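You operate a simulated robot arm through the tools that you are given. There is no shell and no other tool.

You run a simulated two-armed robot. Do the job below in one go: nothing can be reset, and whatever is moved stays where it is left.

## Task
Clip the grease pipe along its run and prime it.
Fine: swing the pipe home, shut both pipe clips, then pump till grease shows at the bearing; one stroke more at most, none oozing out.

Only the result counts: the job must be done as asked and must still hold three seconds after the hand-in. Knocking over, shifting, dropping, spilling or breaking anything else fails it.

## Robot
Two 7-joint arms with two-finger grippers on one trunk, on a base that drives. Base frame: it is fixed to the floor where the robot stands at the start and does not move with it; the origin is under the middle of the robot, x ahead of it, y to its left, z up. Lengths are in mm, angles in rad, forces in N, time in s.
The left shoulder is at the start at [50, 191, 1217], the right one opposite. With the tool pointing down near the work surface each hand reaches from about 100 to 720 mm from the robot's upright axis, wherever it stands, measured 20 degrees to its own side. Places, roughly: bearing end pipe clip [700, 0, 800]; grease feed block [600, 0, 800]; grease pipe [500, 0, 800]; grease plunger [600, 200, 800]; pump end pipe clip [700, 100, 800]. Payload 2.69 kg a hand.
Tool frame (each hand has its own): the origin (TCP) lies between the finger pads and is the grasp point; the fingertips stand 20 mm ahead of it; z points along the fingers, y is the line along which they close. Largest opening 100 mm; the body of the gripper starts 63 mm behind the TCP.
Orientation is that of the tool frame in the base frame, as a unit quaternion [w, x, y, z]. With the fingers straight down and closing along the base's y, the tool's x points along the base's -x, its y along +y and its z along -z.

## Interface
- The arms move only by the tool nudge_tool. It takes "left_plan", "right_plan" or both (then of equal length, played together; a hand with none holds still); each is a list of rows, each an object (a shift or turn left out is 0, a gripper value left out holds the last) with "travel": the shift along the base's x, y, z in mm, a list of three; "rot": the turn, a rotation vector about the base's x, y, z in rad, a list of three; "gripper": the opening, from 0 (shut) to 1 (fully open). In form: [{"travel": [x, y, z], "rot": [wx, wy, wz], "gripper": gripper}, ...]. A call has 1 to 20 rows; each row is the pose to reach, as a shift and turn from the pose commanded when the call began. Each row takes 0.2 s and may step no farther than 50 mm and 0.15 rad from the row before; otherwise, or with a gripper value out of range, the whole call is refused. A pose out of reach is approached as far as the arm can. The call stops where the force on the tool passes 70 N (or 10 N more than at its start, if that is more) or the arm is blocked; 0.2 s more then pass. The fingers move at their own pace (about 153 mm/s each) and stop on an object; they squeeze with about 21 N. The grip force told is the motor's: it shows also when the fingers shut on nothing. Time passes only in rows, and 0.2 s behind the last, so rows that repeat a pose let the fingers close. The reply holds the time, the measured pose of the TCP, the force on the tool along the base axes, the opening and the grip force, in the units named above and with some noise, with the torque about the TCP (base axes, N m) and any sound that the robot's microphone picked up.
- Cameras (640 x 400 px; columns grow to the right, rows downward): "scene" is now at [118.8, 7, 1374.4]; the picture's right is [-0.08, -1.00, 0.00], its down [-0.64, 0.05, -0.77] and it looks along [0.76, -0.07, -0.64] (base axes); focal length 273 px, centre (320, 200). "left" rides on the left gripper at [70, 19, -99] in its tool frame; the picture's right is [-0.26, 0.97, 0.00], its down [-0.75, -0.20, -0.63] and it looks along [-0.61, -0.16, 0.78] (tool axes); focal length 230 px, centre (320, 200). "right" rides on the right gripper at [70, -19, -99] in its tool frame; the picture's right is [0.26, 0.97, 0.00], its down [-0.75, 0.20, -0.63] and it looks along [-0.61, 0.16, 0.78] (tool axes); focal length 230 px, centre (320, 200). There is no depth. A picture from a camera that has moved, and an enlarged one, comes with that camera's place and axes in the base frame and with its lens. The place of the scene camera against the robot may be out by one fixed shift of up to 25 mm in any direction.
- grab_frame(camera): a new picture of that camera. No time passes.
- slide_trunk(by): slides the trunk up (or, below 0, down) by that many mm; the arms and the scene camera ride with it, the base frame stays. It gives what a move gives, with no picture.
- roll_base(legs): drives the robot by 1 to 6 legs, each [ahead, left, turn to the left] in mm, mm and rad, along the robot's own axes; the way and the turn of a leg run together, so that a leg with both is an arc; at most 1500 mm and 3.142 rad a leg. The arms and the cameras ride along, it lands a little off, and it stops where it bumps. It gives what a move gives.
- aim_head(pan, tilt): turns the head with the scene camera to pan (to the left, within 1.396 rad either way) and tilt (down, from -0.506 to 1.204), counted from straight ahead of the robot. It gives what a move gives.
- inspect(camera, box): a new picture of the part [left, top, right, bottom] of that camera's present view, enlarged. No time passes.
- close_job(): hands the job in; it is judged then, once.

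Places have to be worked out from the pictures, the camera data and where the tool is seen. Open the grippers and draw the arms clear of the work before you hand the job in, unless the task says otherwise.

The tools are called after ">>>" by a JSON object that holds its "op" and its "data". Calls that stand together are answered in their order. nudge_tool: Moves the arms, as the interface text tells. Its arguments: {"type":"object","properties":{"left_plan":{"type":"array","items":{"type":"object","properties":{"travel":{"type":"array","items":{"type":"number"}},"rot":{"type":"array","items":{"type":"number"}},"gripper":{"type":"number"}}}},"right_plan":{"type":"array","items":{"type":"object","properties":{"travel":{"type":"array","items":{"type":"number"}},"rot":{"type":"array","items":{"type":"number"}},"gripper":{"type":"number"}}}}},"required":[]} The other tools are called the same way: slide_trunk (by) slides the trunk up or down; roll_base (legs) drives the base; aim_head (pan, tilt) turns the head that bears the scene camera; grab_frame (camera) takes a picture; inspect (camera, box) takes an enlarged picture of a part of a camera's view; close_job () hands the job in.

At the start:

```text
time_s: 0.0
left_tool_pos: [406.4, 182.0, 1106.7]
left_tool_rot: [0.0, -0.001, 1.0, 0.0]
left_force: [0.2, 0.5, 0.3]
left_moment: [0.02, 0.0, -0.01]
left_opening: 100.1
left_finger_force: 0.2
right_tool_pos: [350.9, -139.4, 1150.4]
right_tool_rot: [0.001, 0.001, 1.0, 0.001]
right_force: [-0.1, 0.1, 1.2]
right_moment: [0.0, 0.01, 0.02]
right_opening: 100.1
right_finger_force: 0.1
trunk travel left (down, up): [-275.0, 48.0]
robot x, y, heading: [2.0, 1.3, 0.0]
head pan, tilt: [-0.086, 0.696]
```

scene: 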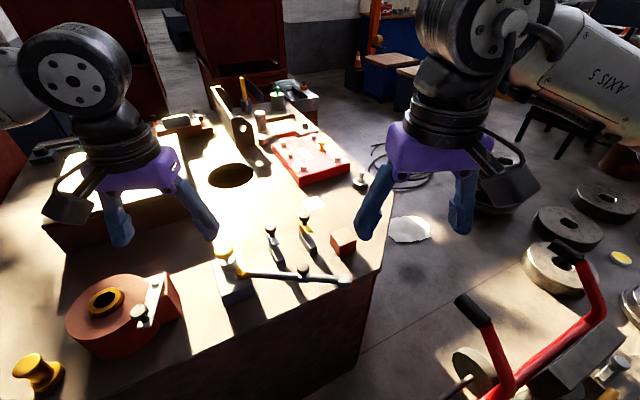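
right: 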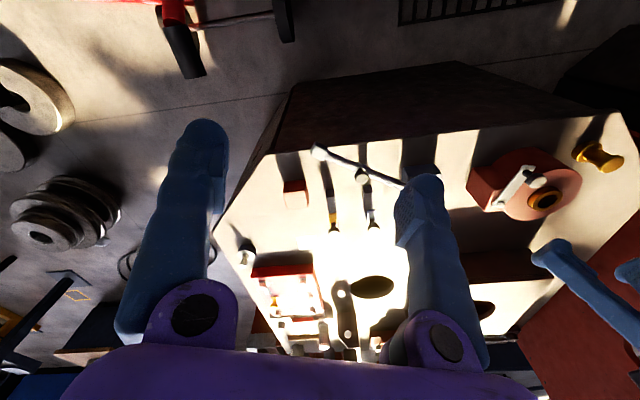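
left: 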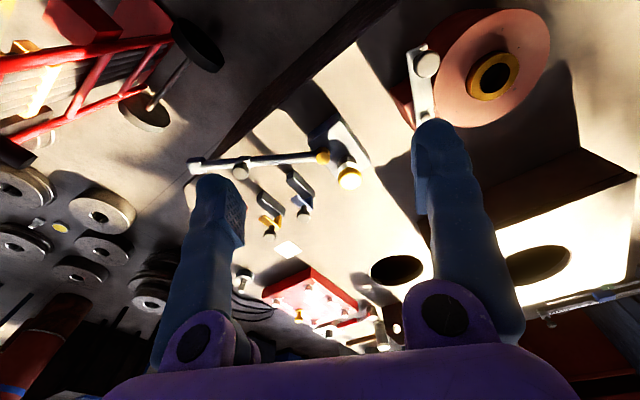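

The bench shows a pump block with a yellow plunger, a dark pipe, two clips, and a red block. I zoom in to identify each part.

>>> {"op": "inspect", "data": {"camera": "scene", "box": [190, 180, 390, 310]}}

>>> {"op": "inspect", "data": {"camera": "left", "box": [170, 100, 390, 260]}}

>>> {"op": "inspect", "data": {"camera": "right", "box": [230, 130, 450, 270]}}

```text
3.08 times, centred on (290, 245) of scene
camera zoom: at [118.8, 7.0, 1374.4], right [-0.08, -1.0, 0.0], down [-0.64, 0.05, -0.77], along [0.76, -0.07, -0.64], focal length 840 px, centre (412, 62)
```

zoom: 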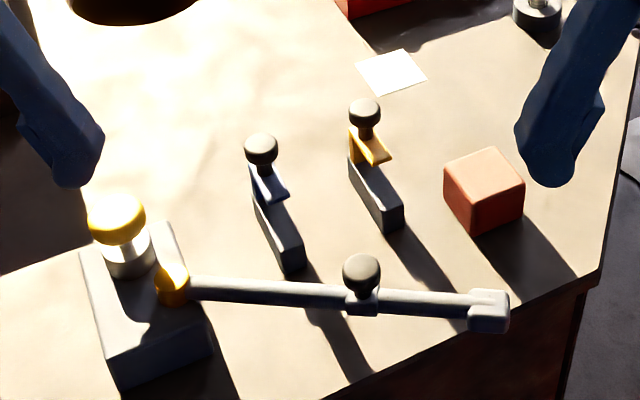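

```text
2.50 times, centred on (280, 180) of left
camera zoom: at [336.5, 202.2, 1204.6], right [0.26, 0.97, 0.0], down [0.75, -0.2, 0.63], along [0.61, -0.16, -0.78], focal length 575 px, centre (420, 250)
```

zoom: 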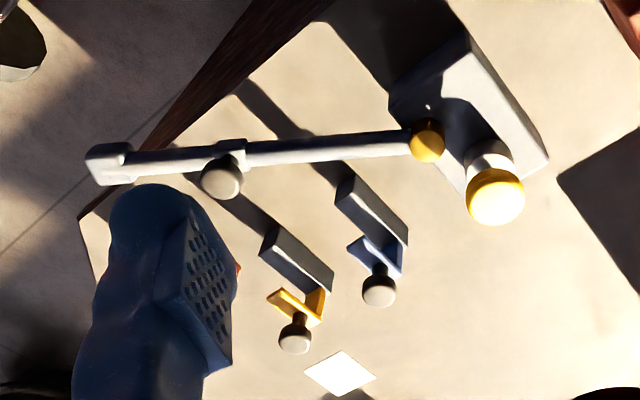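

```text
2.86 times, centred on (340, 200) of right
camera zoom: at [281.5, -156.9, 1250.4], right [-0.26, 0.97, 0.0], down [0.75, 0.2, 0.63], along [0.61, 0.16, -0.78], focal length 657 px, centre (263, 200)
```

zoom: 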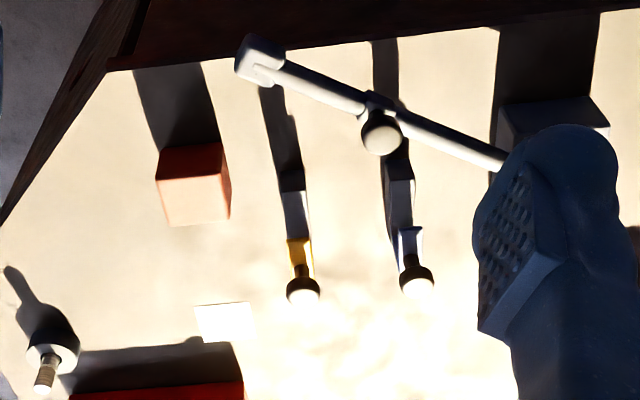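

By triangulation the pipe knob is about (522,-1,833), pipe end (505,-102,798), pivot (548,153,800), blue clip knob (655,82,841), yellow clip knob (692,-11,841) and plunger cap (587,195,840). I bring both hands lower and behind the work for closer views.

>>> {"op": "nudge_tool", "data": {"right_plan": [{"travel": [15, -10, -40]}, {"travel": [30, -20, -80]}, {"travel": [45, -30, -120]}, {"travel": [60, -40, -160]}], "left_plan": [{"travel": [-10, 25, -35]}, {"travel": [-20, 50, -70]}, {"travel": [-30, 75, -105]}, {"travel": [-30, 75, -105]}]}}

>>> {"op": "grab_frame", "data": {"camera": "right"}}

>>> {"op": "grab_frame", "data": {"camera": "left"}}

>>> {"op": "grab_frame", "data": {"camera": "scene"}}

```text
time_s: 1.0
left_tool_pos: [378.8, 257.0, 1003.9]
left_tool_rot: [0.0, 0.0, 1.0, -0.001]
left_force: [0.0, -0.1, -0.7]
left_moment: [0.03, 0.0, 0.04]
left_opening: 100.2
left_finger_force: 0.1
right_tool_pos: [411.1, -178.2, 988.9]
right_tool_rot: [0.0, 0.001, 1.0, 0.001]
right_force: [0.0, 0.1, 0.7]
right_moment: [-0.01, 0.02, 0.02]
right_opening: 100.0
right_finger_force: 0.0
trunk travel left (down, up): [-275.0, 48.0]
robot x, y, heading: [4.0, 2.5, 0.001]
head pan, tilt: [-0.086, 0.696]
```

```text
taken
camera right: at [341.9, -198.0, 1089.4], right [-0.26, 0.97, 0.0], down [0.75, 0.2, 0.63], along [0.61, 0.16, -0.78], focal length 230 px, centre (320, 200)
```

right: 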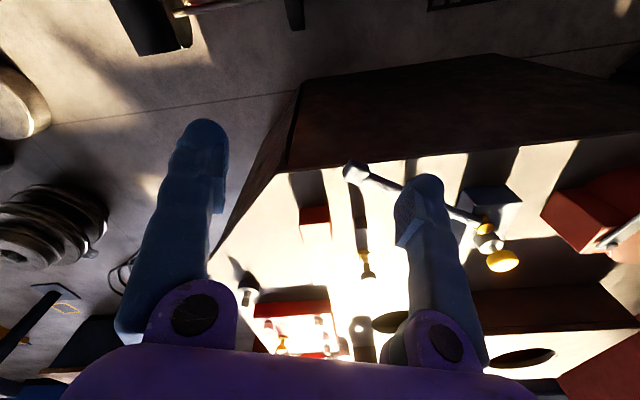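

```text
taken
camera left: at [308.0, 276.0, 1101.8], right [0.26, 0.97, 0.0], down [0.75, -0.2, 0.63], along [0.61, -0.16, -0.78], focal length 230 px, centre (320, 200)
```

left: 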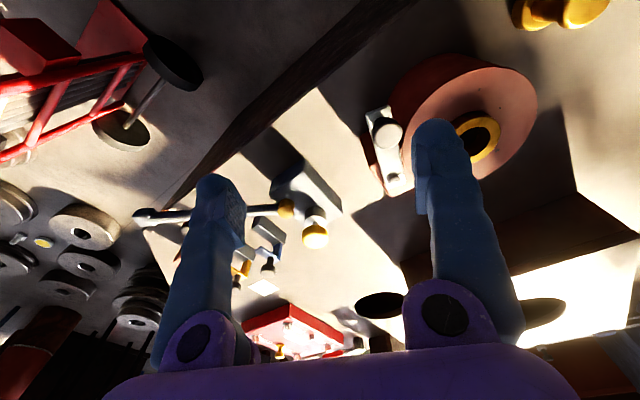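

```text
taken
camera scene: at [119.3, 6.0, 1374.4], right [-0.09, -1.0, 0.0], down [-0.64, 0.06, -0.77], along [0.76, -0.06, -0.64], focal length 273 px, centre (320, 200)
```

scene: 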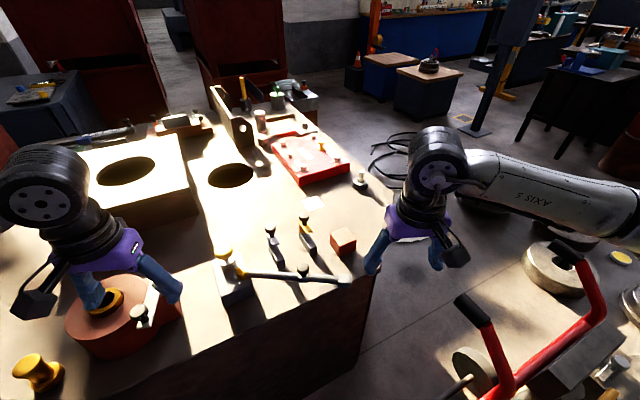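

Zooming on the work in the clear scene view and the wrist views.

>>> {"op": "inspect", "data": {"camera": "scene", "box": [200, 190, 370, 310]}}

>>> {"op": "inspect", "data": {"camera": "left", "box": [220, 150, 360, 310]}}

>>> {"op": "inspect", "data": {"camera": "right", "box": [280, 150, 400, 290]}}

```text
3.33 times, centred on (285, 250) of scene
camera zoom: at [119.3, 6.0, 1374.4], right [-0.09, -1.0, 0.0], down [-0.64, 0.06, -0.77], along [0.76, -0.06, -0.64], focal length 910 px, centre (437, 33)
```

zoom: 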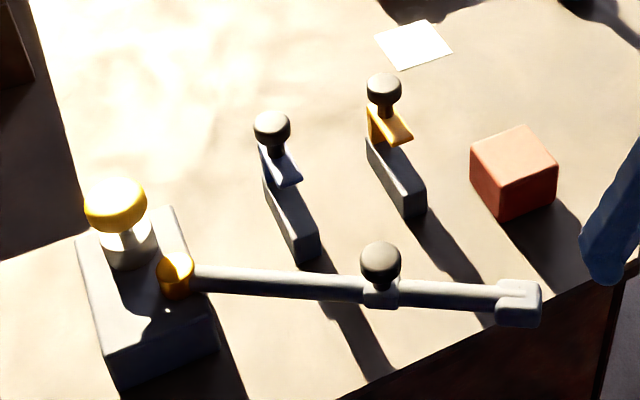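

```text
2.50 times, centred on (290, 230) of left
camera zoom: at [308.0, 276.0, 1101.8], right [0.26, 0.97, 0.0], down [0.75, -0.2, 0.63], along [0.61, -0.16, -0.78], focal length 575 px, centre (395, 125)
```

zoom: 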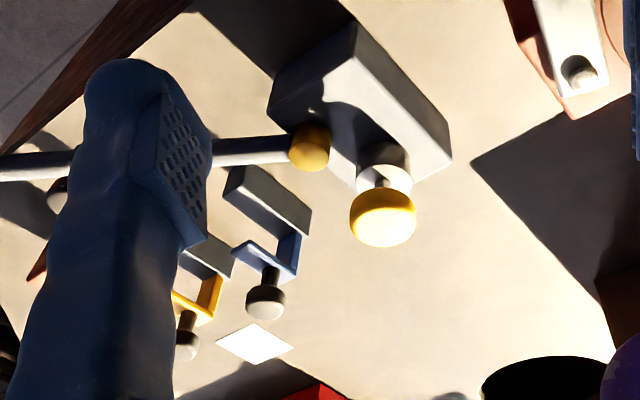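

```text
2.86 times, centred on (340, 220) of right
camera zoom: at [341.9, -198.0, 1089.4], right [-0.26, 0.97, 0.0], down [0.75, 0.2, 0.63], along [0.61, 0.16, -0.78], focal length 657 px, centre (263, 143)
```

zoom: 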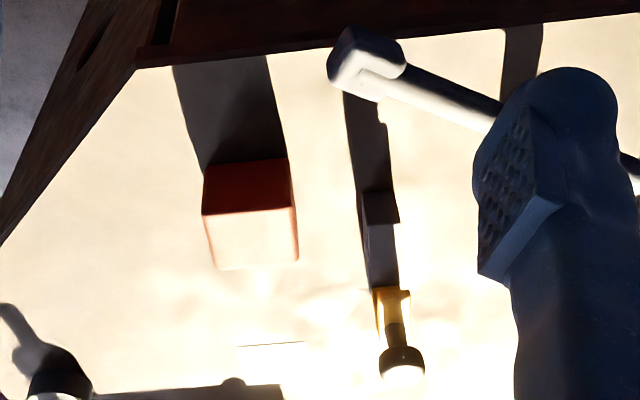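

Bench top is near z≈757, cube (bearing block) centre ≈(640,-118), and pipe home direction looks about 20° past -y. I zoom closer on clips, pipe joint and end.

>>> {"op": "inspect", "data": {"camera": "scene", "box": [255, 205, 335, 280]}}

>>> {"op": "inspect", "data": {"camera": "left", "box": [255, 190, 345, 290]}}

>>> {"op": "inspect", "data": {"camera": "scene", "box": [205, 235, 275, 315]}}

>>> {"op": "inspect", "data": {"camera": "scene", "box": [300, 215, 370, 295]}}

```text
5.33 times, centred on (295, 242) of scene
camera zoom: at [119.3, 6.0, 1374.4], right [-0.09, -1.0, 0.0], down [-0.64, 0.06, -0.77], along [0.76, -0.06, -0.64], focal length 1456 px, centre (453, -27)
```

zoom: 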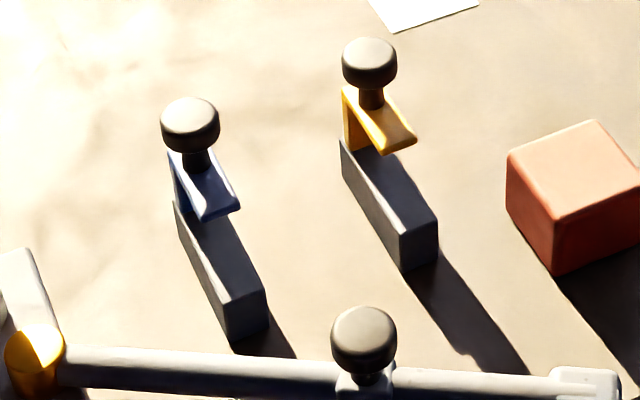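

```text
4.00 times, centred on (300, 240) of left
camera zoom: at [308.0, 276.0, 1101.8], right [0.26, 0.97, 0.0], down [0.75, -0.2, 0.63], along [0.61, -0.16, -0.78], focal length 920 px, centre (400, 40)
```

zoom: 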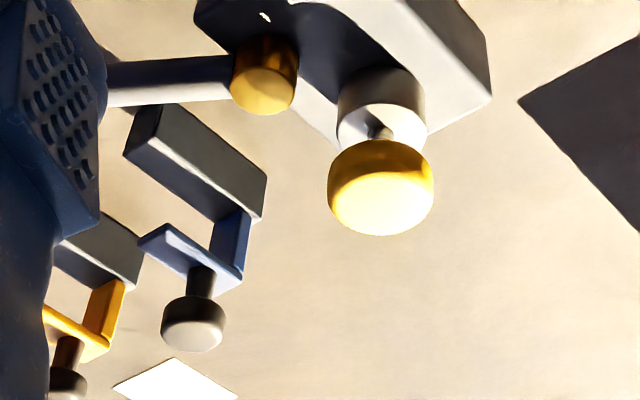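

```text
5.00 times, centred on (240, 275) of scene
camera zoom: at [119.3, 6.0, 1374.4], right [-0.09, -1.0, 0.0], down [-0.64, 0.06, -0.77], along [0.76, -0.06, -0.64], focal length 1364 px, centre (720, -175)
```

zoom: 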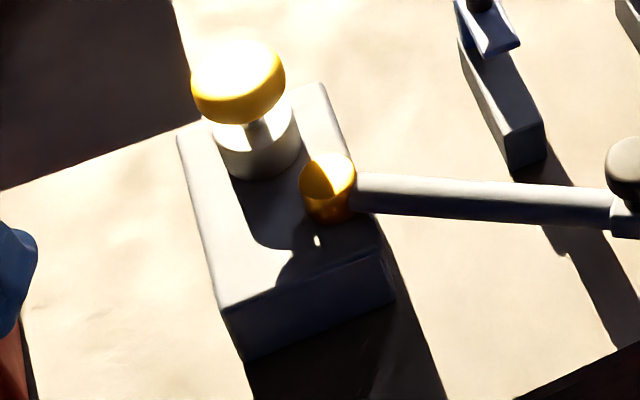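

```text
5.00 times, centred on (335, 255) of scene
camera zoom: at [119.3, 6.0, 1374.4], right [-0.09, -1.0, 0.0], down [-0.64, 0.06, -0.77], along [0.76, -0.06, -0.64], focal length 1364 px, centre (245, -75)
```

zoom: 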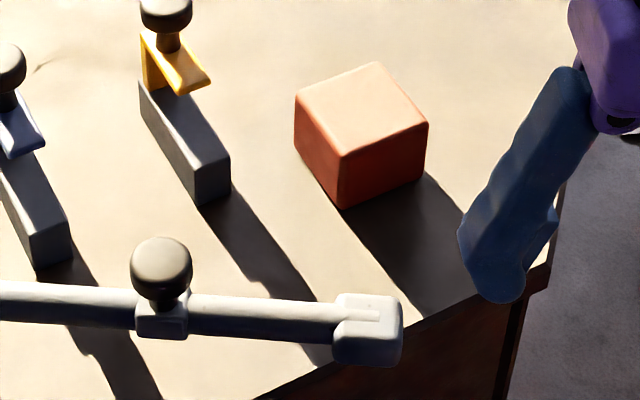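

The clip jaws look like L-shaped sliders/flaps with knobs; the pipe carries its own knob midway, about 156 mm from the pivot. I bring the open right hand over the pipe knob and check alignment from its camera before descending.

>>> {"op": "nudge_tool", "data": {"right_plan": [{"travel": [22, 35, -12]}, {"travel": [44, 70, -24]}, {"travel": [66, 106, -36]}, {"travel": [88, 141, -48]}, {"travel": [111, 177, -59]}, {"travel": [111, 177, -59]}]}}

>>> {"op": "grab_frame", "data": {"camera": "right"}}

>>> {"op": "inspect", "data": {"camera": "scene", "box": [200, 170, 400, 310]}}

>>> {"op": "grab_frame", "data": {"camera": "left"}}

```text
time_s: 2.4
left_tool_pos: [377.4, 256.4, 1003.6]
left_tool_rot: [0.0, 0.0, 1.0, 0.0]
left_force: [0.4, -0.2, 0.1]
left_moment: [0.04, -0.02, 0.01]
left_opening: 100.0
left_finger_force: 0.1
right_tool_pos: [521.0, -3.3, 930.1]
right_tool_rot: [0.0, 0.001, 1.0, 0.001]
right_force: [0.3, 0.1, -0.7]
right_moment: [0.02, -0.04, 0.02]
right_opening: 99.9
right_finger_force: 0.0
trunk travel left (down, up): [-275.0, 48.0]
robot x, y, heading: [0.9, -2.4, -0.001]
head pan, tilt: [-0.086, 0.696]
```

```text
taken
camera right: at [452.7, -20.7, 1029.9], right [-0.26, 0.97, 0.0], down [0.75, 0.2, 0.63], along [0.61, 0.16, -0.78], focal length 230 px, centre (320, 200)
```

right: 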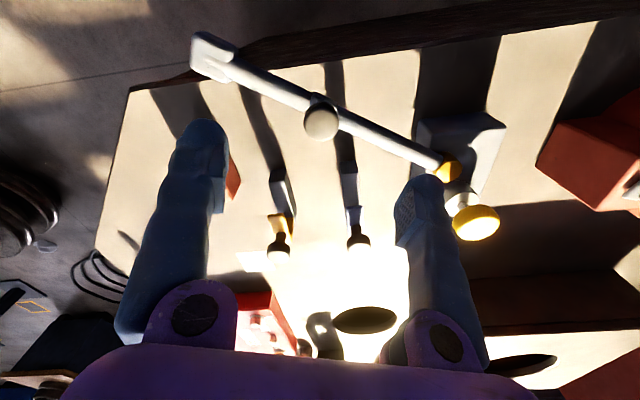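

```text
2.86 times, centred on (300, 240) of scene
camera zoom: at [118.5, 6.1, 1374.5], right [-0.09, -1.0, 0.0], down [-0.64, 0.06, -0.77], along [0.76, -0.07, -0.64], focal length 780 px, centre (377, 86)
```

zoom: 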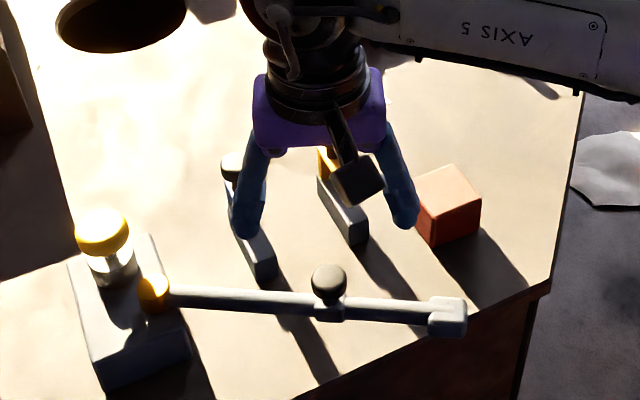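

```text
taken
camera left: at [307.5, 275.9, 1102.1], right [0.26, 0.97, 0.0], down [0.75, -0.2, 0.63], along [0.61, -0.16, -0.78], focal length 230 px, centre (320, 200)
```

left: 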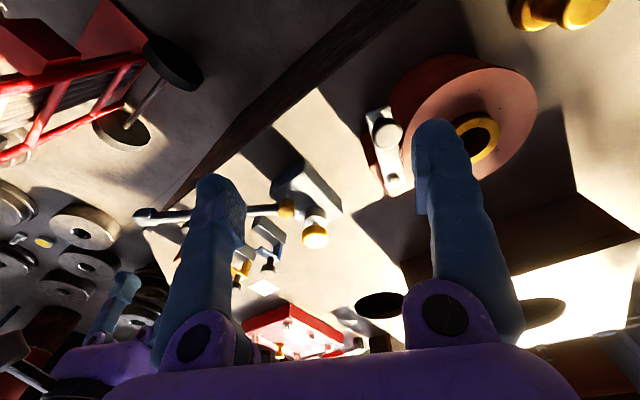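

The right camera confirms the knob at about (523,-2,833). I descend straight and close on it.

>>> {"op": "nudge_tool", "data": {"right_plan": [{"travel": [2, 1, -45]}, {"travel": [2, 1, -88]}, {"travel": [2, 1, -88], "gripper": 0.2}, {"travel": [2, 1, -88], "gripper": 0.2}, {"travel": [2, 1, -88], "gripper": 0.2}]}}

>>> {"op": "grab_frame", "data": {"camera": "right"}}

>>> {"op": "inspect", "data": {"camera": "scene", "box": [200, 170, 400, 310]}}

```text
time_s: 3.6
left_tool_pos: [377.3, 256.7, 1003.0]
left_tool_rot: [0.0, 0.0, 1.0, 0.0]
left_force: [-0.5, 0.2, 0.1]
left_moment: [0.01, 0.02, 0.01]
left_opening: 99.8
left_finger_force: 0.1
right_tool_pos: [524.4, -1.0, 844.3]
right_tool_rot: [-0.001, 0.001, 1.0, 0.0]
right_force: [0.8, -4.4, -2.0]
right_moment: [-0.07, -0.53, 0.15]
right_opening: 28.2
right_finger_force: 45.0
trunk travel left (down, up): [-275.0, 48.0]
robot x, y, heading: [0.0, 0.2, -0.003]
head pan, tilt: [-0.086, 0.696]
```

```text
taken
camera right: at [455.4, -19.6, 944.2], right [-0.26, 0.97, 0.0], down [0.75, 0.2, 0.63], along [0.61, 0.16, -0.78], focal length 230 px, centre (320, 200)
```

right: 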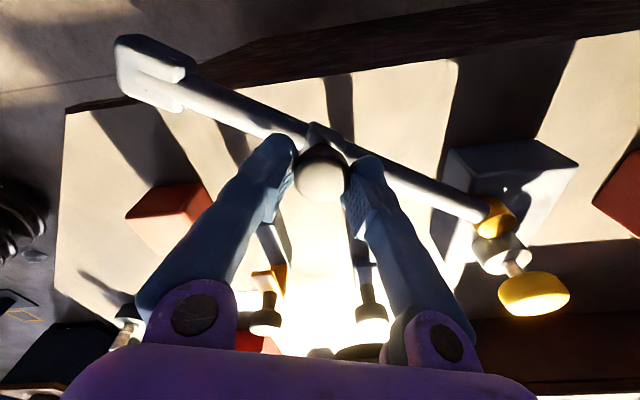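

```text
2.86 times, centred on (300, 240) of scene
camera zoom: at [118.9, 6.5, 1374.3], right [-0.09, -1.0, 0.0], down [-0.64, 0.05, -0.77], along [0.76, -0.07, -0.64], focal length 780 px, centre (377, 86)
```

zoom: 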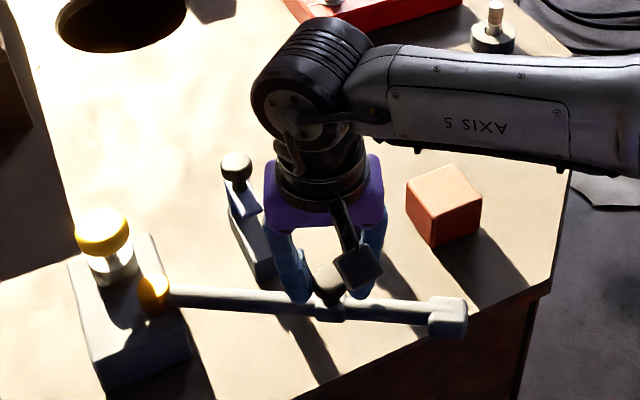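

The knob is gripped (opening 28 mm). I swing the pipe along its arc about the pivot (548,154) to roughly +5° past -y, then look at clearance to the cube and the clip bars before going further.

>>> {"op": "nudge_tool", "data": {"right_plan": [{"travel": [8.6, -0.8, -88], "rot": [0, 0, 0.044]}, {"travel": [15.6, -0.5, -88], "rot": [0, 0, 0.087]}, {"travel": [22.4, -0.8, -88], "rot": [0, 0, 0.13]}, {"travel": [29.3, -0.9, -88], "rot": [0, 0, 0.175]}, {"travel": [36.2, -0.6, -88], "rot": [0, 0, 0.22]}]}}

>>> {"op": "grab_frame", "data": {"camera": "right"}}

>>> {"op": "inspect", "data": {"camera": "scene", "box": [200, 170, 400, 310]}}

```text
refused: row 1 steps farther than a row can; nothing moved
```

```text
taken
camera right: at [455.4, -19.6, 944.2], right [-0.26, 0.97, 0.0], down [0.75, 0.2, 0.63], along [0.61, 0.16, -0.78], focal length 230 px, centre (320, 200)
```

right: 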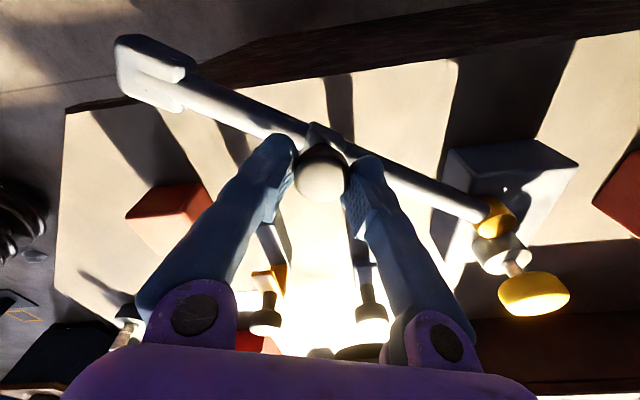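

```text
2.86 times, centred on (300, 240) of scene
camera zoom: at [118.9, 6.5, 1374.3], right [-0.09, -1.0, 0.0], down [-0.64, 0.05, -0.77], along [0.76, -0.07, -0.64], focal length 780 px, centre (377, 86)
```

zoom: 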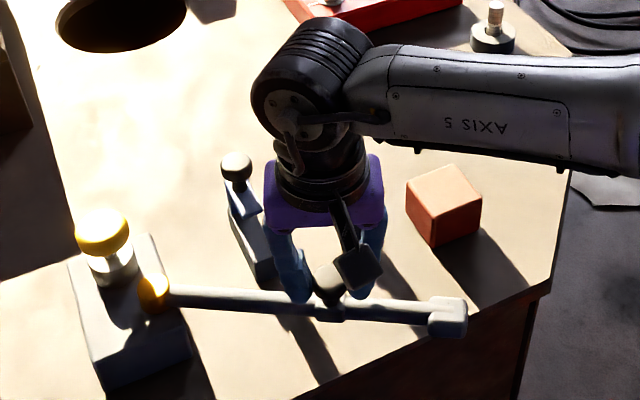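

The refusal was mine: I left in the earlier descent offset. I resend the same arc measured from the current pose.

>>> {"op": "nudge_tool", "data": {"right_plan": [{"travel": [6.8, -0.8, 0], "rot": [0, 0, 0.044]}, {"travel": [13.6, -1.5, 0], "rot": [0, 0, 0.087]}, {"travel": [20.4, -1.8, 0], "rot": [0, 0, 0.13]}, {"travel": [27.3, -1.9, 0], "rot": [0, 0, 0.175]}, {"travel": [34.2, -1.6, 0], "rot": [0, 0, 0.22]}]}}

>>> {"op": "grab_frame", "data": {"camera": "right"}}

>>> {"op": "inspect", "data": {"camera": "scene", "box": [200, 170, 400, 310]}}

```text
time_s: 4.8
left_tool_pos: [376.7, 255.8, 1003.2]
left_tool_rot: [0.0, -0.001, 1.0, 0.001]
left_force: [0.0, 0.3, 0.2]
left_moment: [0.0, -0.02, -0.03]
left_opening: 100.1
left_finger_force: 0.0
right_tool_pos: [557.4, -2.6, 843.0]
right_tool_rot: [0.001, -0.109, 0.994, 0.0]
right_force: [-2.1, -9.0, 11.8]
right_moment: [-0.56, 1.0, 0.29]
right_opening: 28.5
right_finger_force: 45.0
trunk travel left (down, up): [-275.0, 48.0]
robot x, y, heading: [-0.4, -0.4, 0.0]
head pan, tilt: [-0.086, 0.696]
```

```text
taken
camera right: at [494.5, -35.5, 944.1], right [-0.46, 0.89, 0.0], down [0.69, 0.36, 0.63], along [0.56, 0.29, -0.78], focal length 230 px, centre (320, 200)
```

right: 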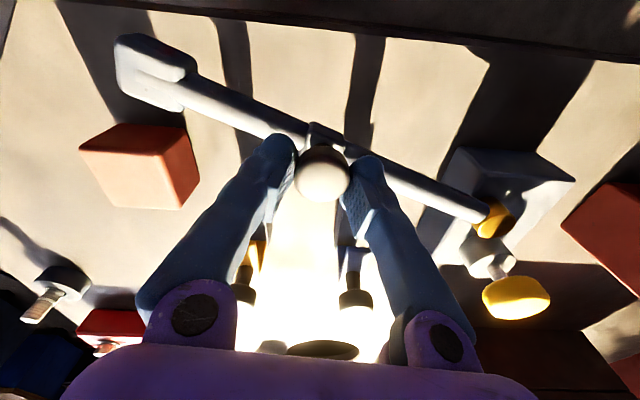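

```text
2.86 times, centred on (300, 240) of scene
camera zoom: at [117.6, 6.1, 1374.7], right [-0.09, -1.0, 0.0], down [-0.64, 0.06, -0.77], along [0.77, -0.06, -0.64], focal length 780 px, centre (377, 86)
```

zoom: 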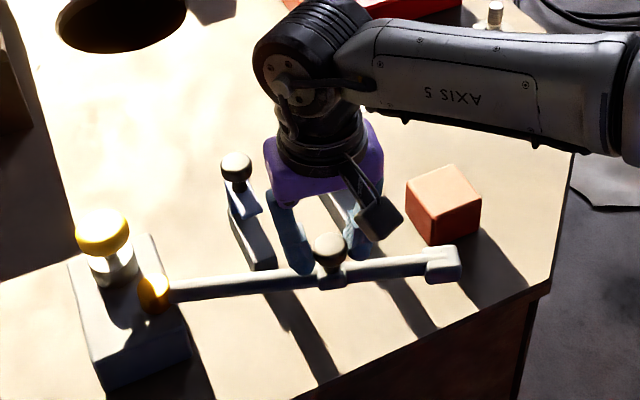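

The pipe follows the hand. I zoom on the pipe end and the cube to judge how they mate.

>>> {"op": "inspect", "data": {"camera": "right", "box": [70, 20, 230, 220]}}

>>> {"op": "inspect", "data": {"camera": "scene", "box": [310, 215, 380, 280]}}

>>> {"op": "inspect", "data": {"camera": "left", "box": [120, 150, 280, 280]}}

```text
2.00 times, centred on (150, 120) of right
camera zoom: at [494.5, -35.5, 944.1], right [-0.46, 0.89, 0.0], down [0.69, 0.36, 0.63], along [0.56, 0.29, -0.78], focal length 460 px, centre (660, 360)
```

zoom: 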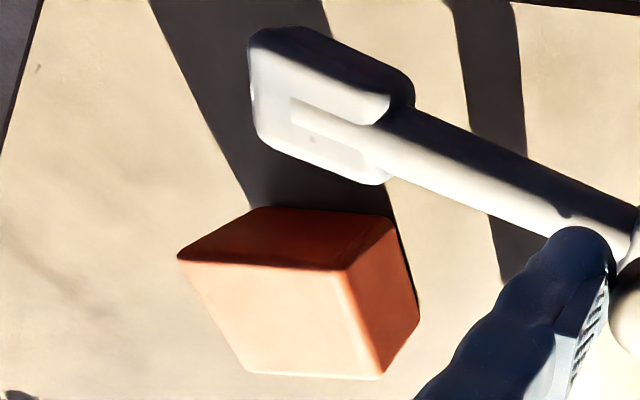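

```text
6.15 times, centred on (345, 248) of scene
camera zoom: at [117.6, 6.1, 1374.7], right [-0.09, -1.0, 0.0], down [-0.64, 0.06, -0.77], along [0.77, -0.06, -0.64], focal length 1679 px, centre (166, -92)
```

zoom: 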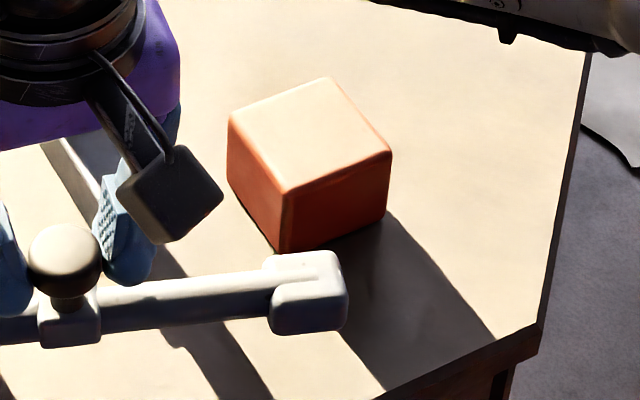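

```text
3.08 times, centred on (200, 215) of left
camera zoom: at [306.8, 275.9, 1102.5], right [0.26, 0.97, 0.0], down [0.75, -0.2, 0.63], along [0.61, -0.16, -0.78], focal length 708 px, centre (689, 154)
```

zoom: 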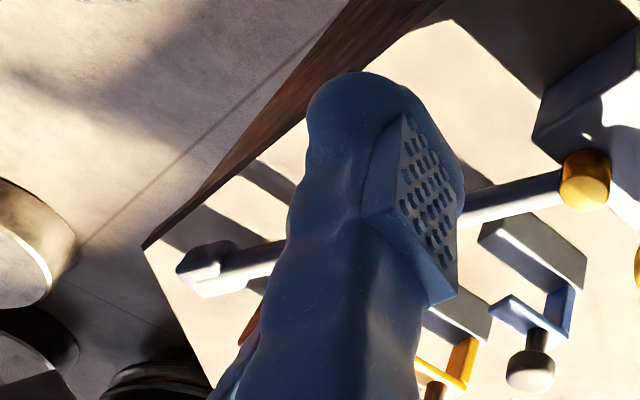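

The end fitting's top is at z≈814 and its bottom near 792, with the cube's top around 794–800, so the clearance is unclear. I swing a further 6° in small steps and check force and pictures.

>>> {"op": "nudge_tool", "data": {"right_plan": [{"travel": [4.2, 0.3, 0], "rot": [0, 0, 0.026]}, {"travel": [8.3, 0.7, 0], "rot": [0, 0, 0.053]}, {"travel": [12.4, 1.2, 0], "rot": [0, 0, 0.08]}, {"travel": [16.5, 1.9, 0], "rot": [0, 0, 0.106]}]}}

>>> {"op": "inspect", "data": {"camera": "right", "box": [50, 20, 230, 220]}}

>>> {"op": "inspect", "data": {"camera": "scene", "box": [310, 215, 380, 280]}}

```text
time_s: 5.8
left_tool_pos: [376.1, 257.1, 1003.9]
left_tool_rot: [0.001, 0.001, 1.0, 0.0]
left_force: [-0.1, 0.5, 0.6]
left_moment: [-0.02, 0.03, -0.01]
left_opening: 99.9
left_finger_force: 0.1
right_tool_pos: [574.6, 0.0, 844.3]
right_tool_rot: [0.0, -0.161, 0.987, 0.001]
right_force: [-0.2, -8.4, 11.2]
right_moment: [-0.23, -0.04, 0.22]
right_opening: 28.4
right_finger_force: 44.7
trunk travel left (down, up): [-275.0, 48.0]
robot x, y, heading: [-1.6, 1.7, -0.0]
head pan, tilt: [-0.086, 0.696]
```

```text
2.00 times, centred on (140, 120) of right
camera zoom: at [514.7, -40.1, 944.0], right [-0.55, 0.83, 0.0], down [0.65, 0.43, 0.63], along [0.53, 0.35, -0.78], focal length 460 px, centre (680, 360)
```

zoom: 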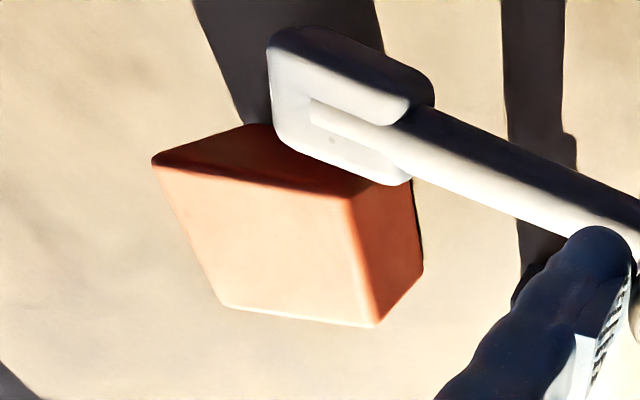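

```text
6.15 times, centred on (345, 248) of scene
camera zoom: at [117.6, 6.1, 1374.6], right [-0.09, -1.0, 0.0], down [-0.64, 0.06, -0.77], along [0.77, -0.06, -0.64], focal length 1679 px, centre (166, -92)
```

zoom: 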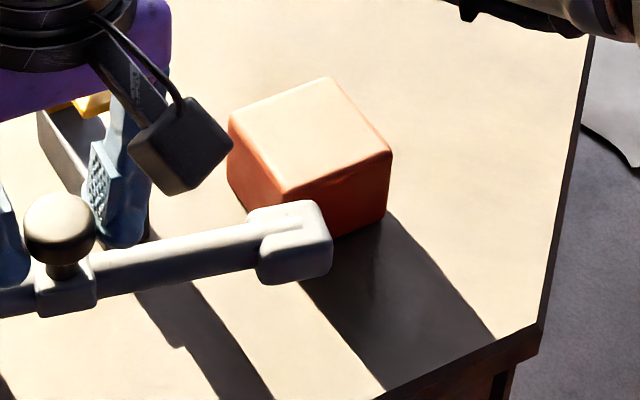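

No contact signs yet and the cube has not moved. I swing 2.5° more and look again.

>>> {"op": "nudge_tool", "data": {"right_plan": [{"travel": [3.4, 0.7, 0], "rot": [0, 0, 0.022]}, {"travel": [6.7, 1.4, 0], "rot": [0, 0, 0.044]}]}}

>>> {"op": "inspect", "data": {"camera": "right", "box": [50, 20, 230, 220]}}

>>> {"op": "inspect", "data": {"camera": "scene", "box": [310, 215, 380, 280]}}

```text
time_s: 6.4
left_tool_pos: [376.1, 255.9, 1002.9]
left_tool_rot: [0.001, 0.0, 1.0, 0.0]
left_force: [-0.6, -0.3, 0.6]
left_moment: [0.04, 0.04, 0.0]
left_opening: 99.7
left_finger_force: 0.1
right_tool_pos: [580.3, 1.7, 844.5]
right_tool_rot: [0.0, -0.183, 0.983, 0.002]
right_force: [1.7, -8.6, 13.0]
right_moment: [-0.19, 0.23, -0.05]
right_opening: 28.5
right_finger_force: 44.8
trunk travel left (down, up): [-275.0, 48.0]
robot x, y, heading: [-0.5, 0.2, -0.0]
head pan, tilt: [-0.086, 0.696]
```

```text
2.00 times, centred on (140, 120) of right
camera zoom: at [522.7, -41.5, 944.0], right [-0.59, 0.81, 0.0], down [0.63, 0.46, 0.63], along [0.51, 0.37, -0.78], focal length 460 px, centre (680, 360)
```

zoom: 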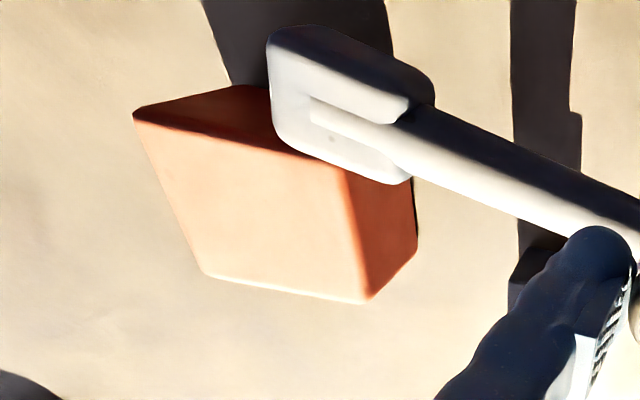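

```text
6.15 times, centred on (345, 248) of scene
camera zoom: at [117.7, 6.2, 1374.6], right [-0.08, -1.0, 0.0], down [-0.64, 0.06, -0.77], along [0.77, -0.06, -0.64], focal length 1679 px, centre (166, -92)
```

zoom: 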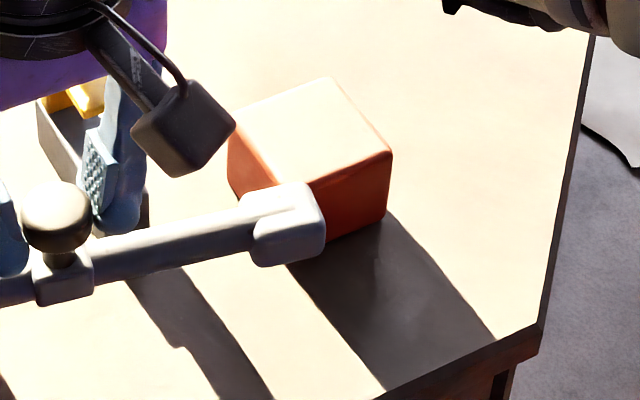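

Still no contact; the cube stays put. Another 2.5°.

>>> {"op": "nudge_tool", "data": {"right_plan": [{"travel": [3.4, 0.8, 0], "rot": [0, 0, 0.022]}, {"travel": [6.7, 1.6, 0], "rot": [0, 0, 0.044]}]}}

>>> {"op": "inspect", "data": {"camera": "right", "box": [50, 20, 230, 220]}}

>>> {"op": "inspect", "data": {"camera": "scene", "box": [310, 215, 380, 280]}}

```text
time_s: 7.0
left_tool_pos: [375.3, 256.5, 1003.9]
left_tool_rot: [0.001, 0.0, 1.0, -0.001]
left_force: [-0.2, 0.1, -0.8]
left_moment: [-0.01, -0.02, 0.03]
left_opening: 100.0
left_finger_force: 0.0
right_tool_pos: [586.0, 1.3, 844.9]
right_tool_rot: [0.001, -0.205, 0.979, 0.002]
right_force: [1.2, -8.4, 14.2]
right_moment: [-0.14, 0.07, 0.15]
right_opening: 28.5
right_finger_force: 44.8
trunk travel left (down, up): [-275.0, 48.0]
robot x, y, heading: [2.8, 0.0, 0.003]
head pan, tilt: [-0.086, 0.696]
```

```text
2.00 times, centred on (140, 120) of right
camera zoom: at [531.1, -42.5, 944.0], right [-0.62, 0.78, 0.0], down [0.61, 0.48, 0.63], along [0.49, 0.39, -0.78], focal length 460 px, centre (680, 360)
```

zoom: 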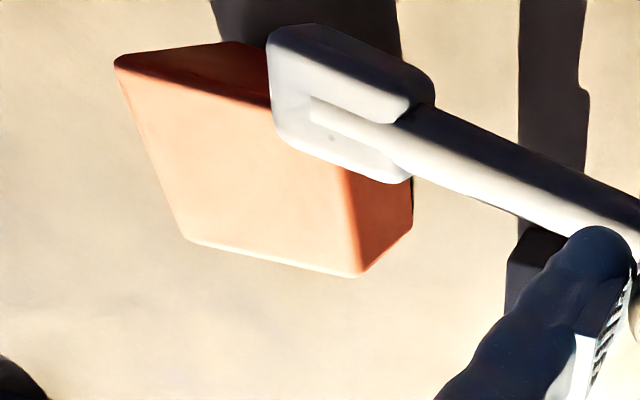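

```text
6.15 times, centred on (345, 248) of scene
camera zoom: at [117.4, 6.1, 1374.6], right [-0.09, -1.0, 0.0], down [-0.64, 0.06, -0.77], along [0.77, -0.06, -0.64], focal length 1679 px, centre (166, -92)
```

zoom: 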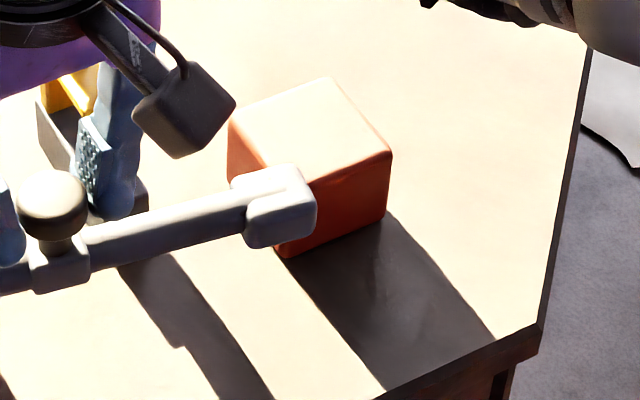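

The fitting clearly passes above the cube. I continue 5° more toward the expected ~20–22° home line, watching for a stop.

>>> {"op": "nudge_tool", "data": {"right_plan": [{"travel": [3.4, 0.9, 0], "rot": [0, 0, 0.022]}, {"travel": [6.7, 1.8, 0], "rot": [0, 0, 0.044]}, {"travel": [10.0, 2.8, 0], "rot": [0, 0, 0.066]}, {"travel": [13.3, 3.9, 0], "rot": [0, 0, 0.088]}]}}

>>> {"op": "grab_frame", "data": {"camera": "right"}}

>>> {"op": "inspect", "data": {"camera": "scene", "box": [220, 190, 380, 290]}}

>>> {"op": "inspect", "data": {"camera": "left", "box": [220, 150, 360, 310]}}

```text
time_s: 8.0
left_tool_pos: [377.4, 256.8, 1003.4]
left_tool_rot: [0.0, 0.0, 1.0, -0.001]
left_force: [0.1, 0.8, 0.3]
left_moment: [-0.04, 0.03, -0.02]
left_opening: 99.8
left_finger_force: 0.1
right_tool_pos: [600.5, 5.9, 844.0]
right_tool_rot: [0.0, -0.248, 0.969, 0.001]
right_force: [-0.4, -5.4, 7.4]
right_moment: [0.1, -0.51, 0.21]
right_opening: 28.4
right_finger_force: 45.1
trunk travel left (down, up): [-275.0, 48.0]
robot x, y, heading: [1.0, -1.9, 0.003]
head pan, tilt: [-0.086, 0.696]
```

```text
taken
camera right: at [548.4, -43.1, 944.0], right [-0.69, 0.72, 0.0], down [0.56, 0.53, 0.63], along [0.46, 0.44, -0.78], focal length 230 px, centre (320, 200)
```

right: 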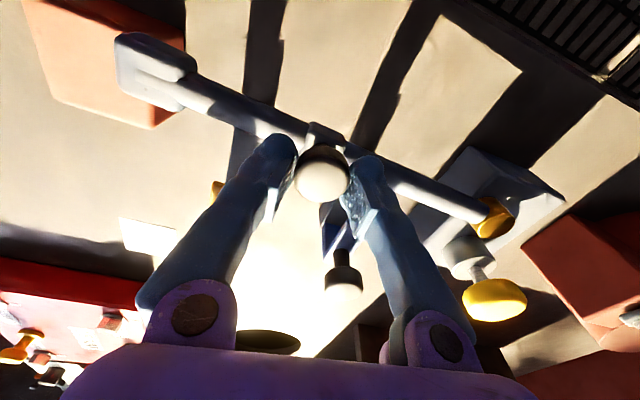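

```text
4.00 times, centred on (300, 240) of scene
camera zoom: at [117.8, 6.5, 1374.4], right [-0.08, -1.0, 0.0], down [-0.64, 0.05, -0.77], along [0.77, -0.06, -0.64], focal length 1092 px, centre (400, 40)
```

zoom: 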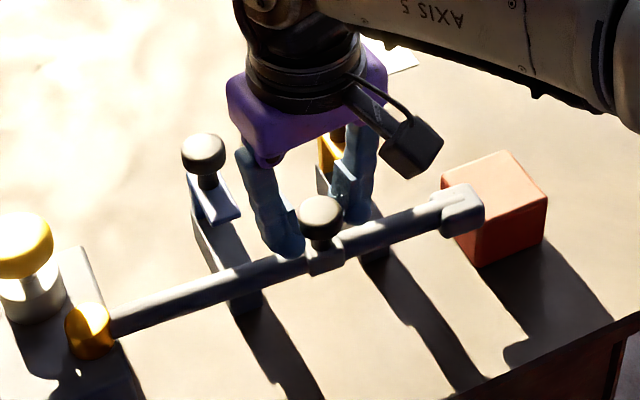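

```text
2.50 times, centred on (290, 230) of left
camera zoom: at [306.9, 276.2, 1102.2], right [0.26, 0.97, 0.0], down [0.75, -0.2, 0.63], along [0.61, -0.16, -0.78], focal length 575 px, centre (395, 125)
```

zoom: 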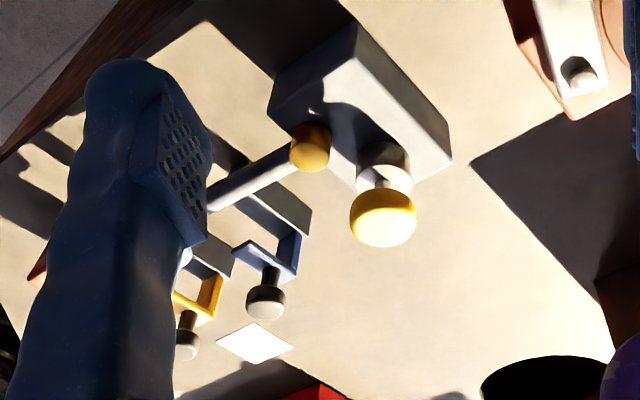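

Now at about 19.5°, pipe over the near parts of both clip bars. I keep going in 3° steps to find the home stop.

>>> {"op": "nudge_tool", "data": {"right_plan": [{"travel": [2.6, 0.95, 0], "rot": [0, 0, 0.0175]}, {"travel": [5.1, 1.9, 0], "rot": [0, 0, 0.035]}, {"travel": [7.7, 2.9, 0], "rot": [0, 0, 0.052]}]}}

>>> {"op": "inspect", "data": {"camera": "scene", "box": [220, 190, 380, 290]}}

```text
time_s: 8.8
left_tool_pos: [376.1, 256.6, 1003.4]
left_tool_rot: [0.0, 0.0, 1.0, 0.0]
left_force: [1.1, 0.6, 0.0]
left_moment: [-0.01, 0.01, -0.01]
left_opening: 100.1
left_finger_force: 0.0
right_tool_pos: [606.8, 9.5, 842.7]
right_tool_rot: [0.0, -0.273, 0.962, 0.001]
right_force: [-3.6, -2.4, 4.7]
right_moment: [0.02, -0.01, 0.4]
right_opening: 28.3
right_finger_force: 45.3
trunk travel left (down, up): [-275.0, 48.0]
robot x, y, heading: [0.5, -3.6, 0.001]
head pan, tilt: [-0.086, 0.696]
```

```text
4.00 times, centred on (300, 240) of scene
camera zoom: at [117.9, 6.8, 1374.5], right [-0.08, -1.0, 0.0], down [-0.64, 0.05, -0.77], along [0.77, -0.07, -0.64], focal length 1092 px, centre (400, 40)
```

zoom: 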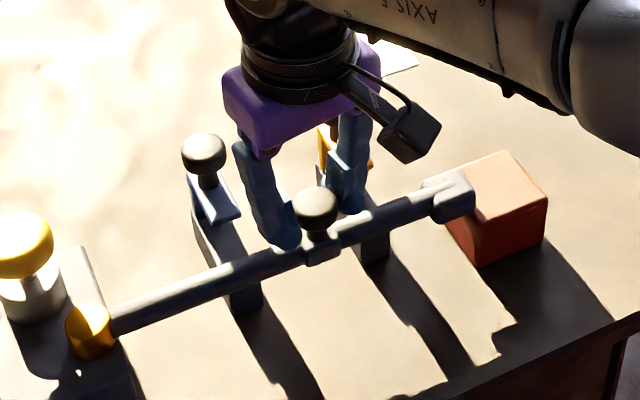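

Small resistance only (−3.6 N). Continue 3° further.

>>> {"op": "nudge_tool", "data": {"right_plan": [{"travel": [2.5, 1.05, 0], "rot": [0, 0, 0.0175]}, {"travel": [5.0, 2.1, 0], "rot": [0, 0, 0.035]}, {"travel": [7.5, 3.2, 0], "rot": [0, 0, 0.052]}]}}

>>> {"op": "inspect", "data": {"camera": "scene", "box": [220, 190, 380, 290]}}

>>> {"op": "grab_frame", "data": {"camera": "right"}}

```text
time_s: 9.6
left_tool_pos: [377.1, 258.8, 1004.2]
left_tool_rot: [0.0, 0.0, 1.0, 0.0]
left_force: [-0.2, 0.3, -1.4]
left_moment: [-0.01, 0.03, 0.03]
left_opening: 100.1
left_finger_force: 0.1
right_tool_pos: [608.8, 9.5, 844.7]
right_tool_rot: [0.0, -0.273, 0.962, 0.0]
right_force: [-4.2, 0.3, 2.6]
right_moment: [-0.17, 0.31, 0.37]
right_opening: 28.5
right_finger_force: 44.6
right hand out of reach, approached as far as the arm can: row 1, 2, 3
trunk travel left (down, up): [-275.0, 48.0]
robot x, y, heading: [-0.7, 3.0, -0.003]
head pan, tilt: [-0.086, 0.696]
```

```text
4.00 times, centred on (300, 240) of scene
camera zoom: at [118.2, 7.1, 1374.5], right [-0.08, -1.0, 0.0], down [-0.64, 0.05, -0.77], along [0.76, -0.07, -0.64], focal length 1092 px, centre (400, 40)
```

zoom: 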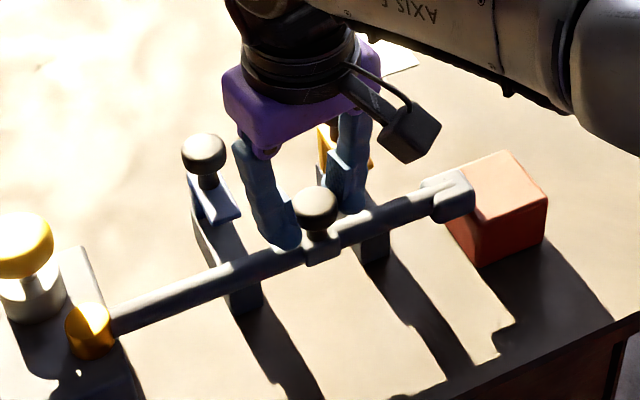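

```text
taken
camera right: at [559.5, -42.4, 944.0], right [-0.73, 0.69, 0.0], down [0.53, 0.56, 0.63], along [0.43, 0.46, -0.78], focal length 230 px, centre (320, 200)
```

right: 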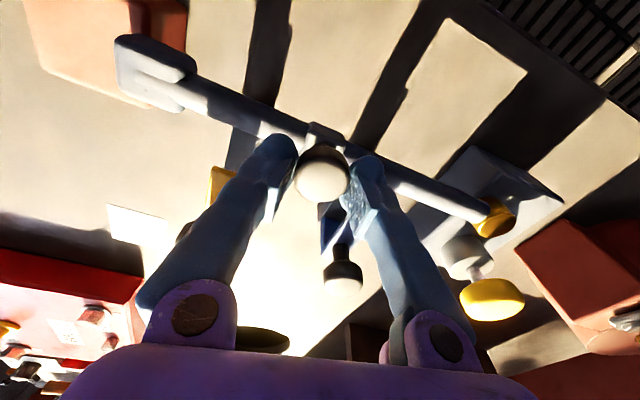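

The right arm is at the edge of its reach at ~22°. I release the knob, lift clear, and see where the pipe sits; then I'll reposition the robot to reach farther.

>>> {"op": "nudge_tool", "data": {"right_plan": [{"travel": [0, 0, 0], "gripper": 0.7}, {"travel": [0, 0, 0], "gripper": 0.7}, {"travel": [0, 0, 40]}, {"travel": [0, 0, 80]}, {"travel": [-30, -30, 105]}, {"travel": [-60, -60, 120]}, {"travel": [-90, -90, 130]}, {"travel": [-120, -120, 140]}]}}

>>> {"op": "inspect", "data": {"camera": "scene", "box": [200, 180, 380, 300]}}

>>> {"op": "grab_frame", "data": {"camera": "right"}}

```text
time_s: 11.4
left_tool_pos: [375.9, 256.6, 1004.5]
left_tool_rot: [0.0, 0.0, 1.0, 0.0]
left_force: [-0.2, -0.4, -0.6]
left_moment: [0.03, -0.05, 0.03]
left_opening: 100.0
left_finger_force: 0.2
right_tool_pos: [488.4, -112.2, 981.2]
right_tool_rot: [0.001, -0.272, 0.962, 0.002]
right_force: [-0.6, -0.6, -0.3]
right_moment: [0.0, -0.02, 0.01]
right_opening: 69.6
right_finger_force: 0.0
trunk travel left (down, up): [-275.0, 48.0]
robot x, y, heading: [-2.9, 0.5, 0.001]
head pan, tilt: [-0.086, 0.696]
```

```text
3.33 times, centred on (290, 240) of scene
camera zoom: at [118.1, 6.1, 1374.5], right [-0.09, -1.0, 0.0], down [-0.64, 0.06, -0.77], along [0.77, -0.06, -0.64], focal length 910 px, centre (420, 67)
```

zoom: 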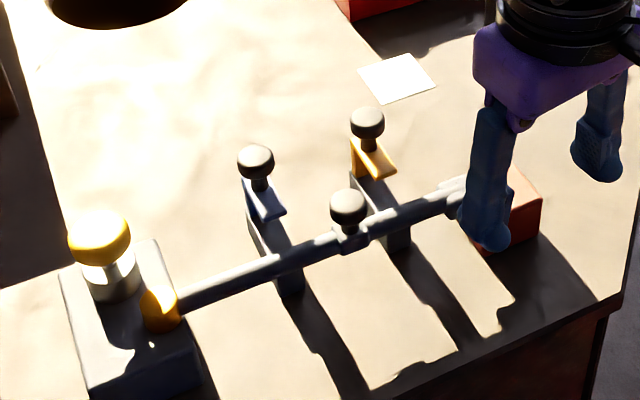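

```text
taken
camera right: at [438.9, -164.6, 1082.9], right [-0.73, 0.69, 0.0], down [0.53, 0.56, 0.63], along [0.43, 0.46, -0.78], focal length 230 px, centre (320, 200)
```

right: 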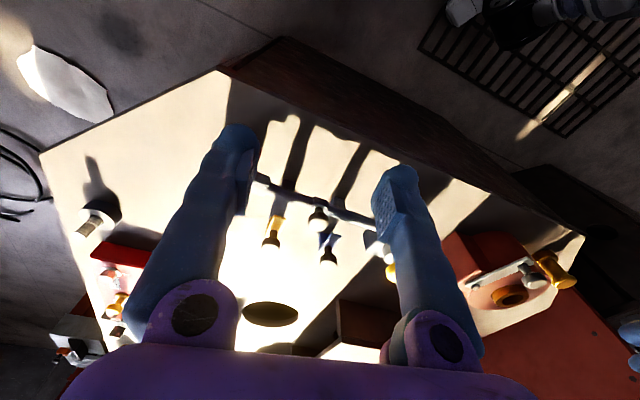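

The pipe stays put at ~22° when released. Both clip knobs are beyond arm reach (≈630 mm from the shoulder), so the base must move forward; I tilt the head down to see clearance between the robot and bench.

>>> {"op": "aim_head", "data": {"pan": 0, "tilt": 1.2}}

>>> {"op": "grab_frame", "data": {"camera": "scene"}}

```text
time_s: 12.3
left_tool_pos: [377.1, 256.8, 1003.9]
left_tool_rot: [0.0, -0.001, 1.0, 0.001]
left_force: [0.4, 1.0, 0.1]
left_moment: [0.0, 0.04, -0.01]
left_opening: 99.8
left_finger_force: 0.0
right_tool_pos: [488.6, -110.1, 982.2]
right_tool_rot: [0.0, -0.272, 0.962, 0.001]
right_force: [-0.1, -0.6, 0.0]
right_moment: [-0.02, 0.02, -0.05]
right_opening: 70.0
right_finger_force: 0.0
trunk travel left (down, up): [-275.0, 48.0]
robot x, y, heading: [2.4, -1.2, -0.001]
head pan, tilt: [0.0, 1.201]
```

```text
taken
camera scene: at [90.0, 14.2, 1338.2], right [0.0, -1.0, 0.0], down [-0.93, 0.0, -0.36], along [0.36, 0.0, -0.93], focal length 273 px, centre (320, 200)
```

scene: 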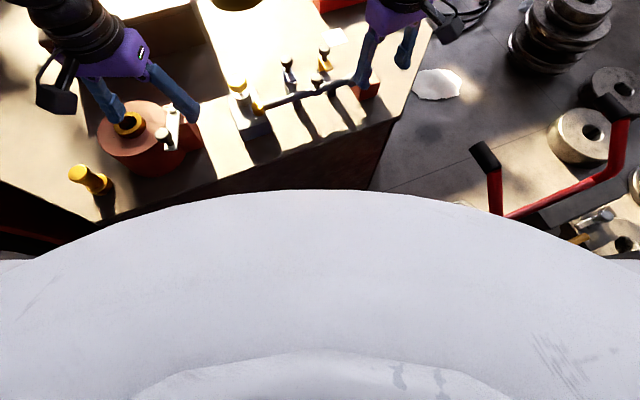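

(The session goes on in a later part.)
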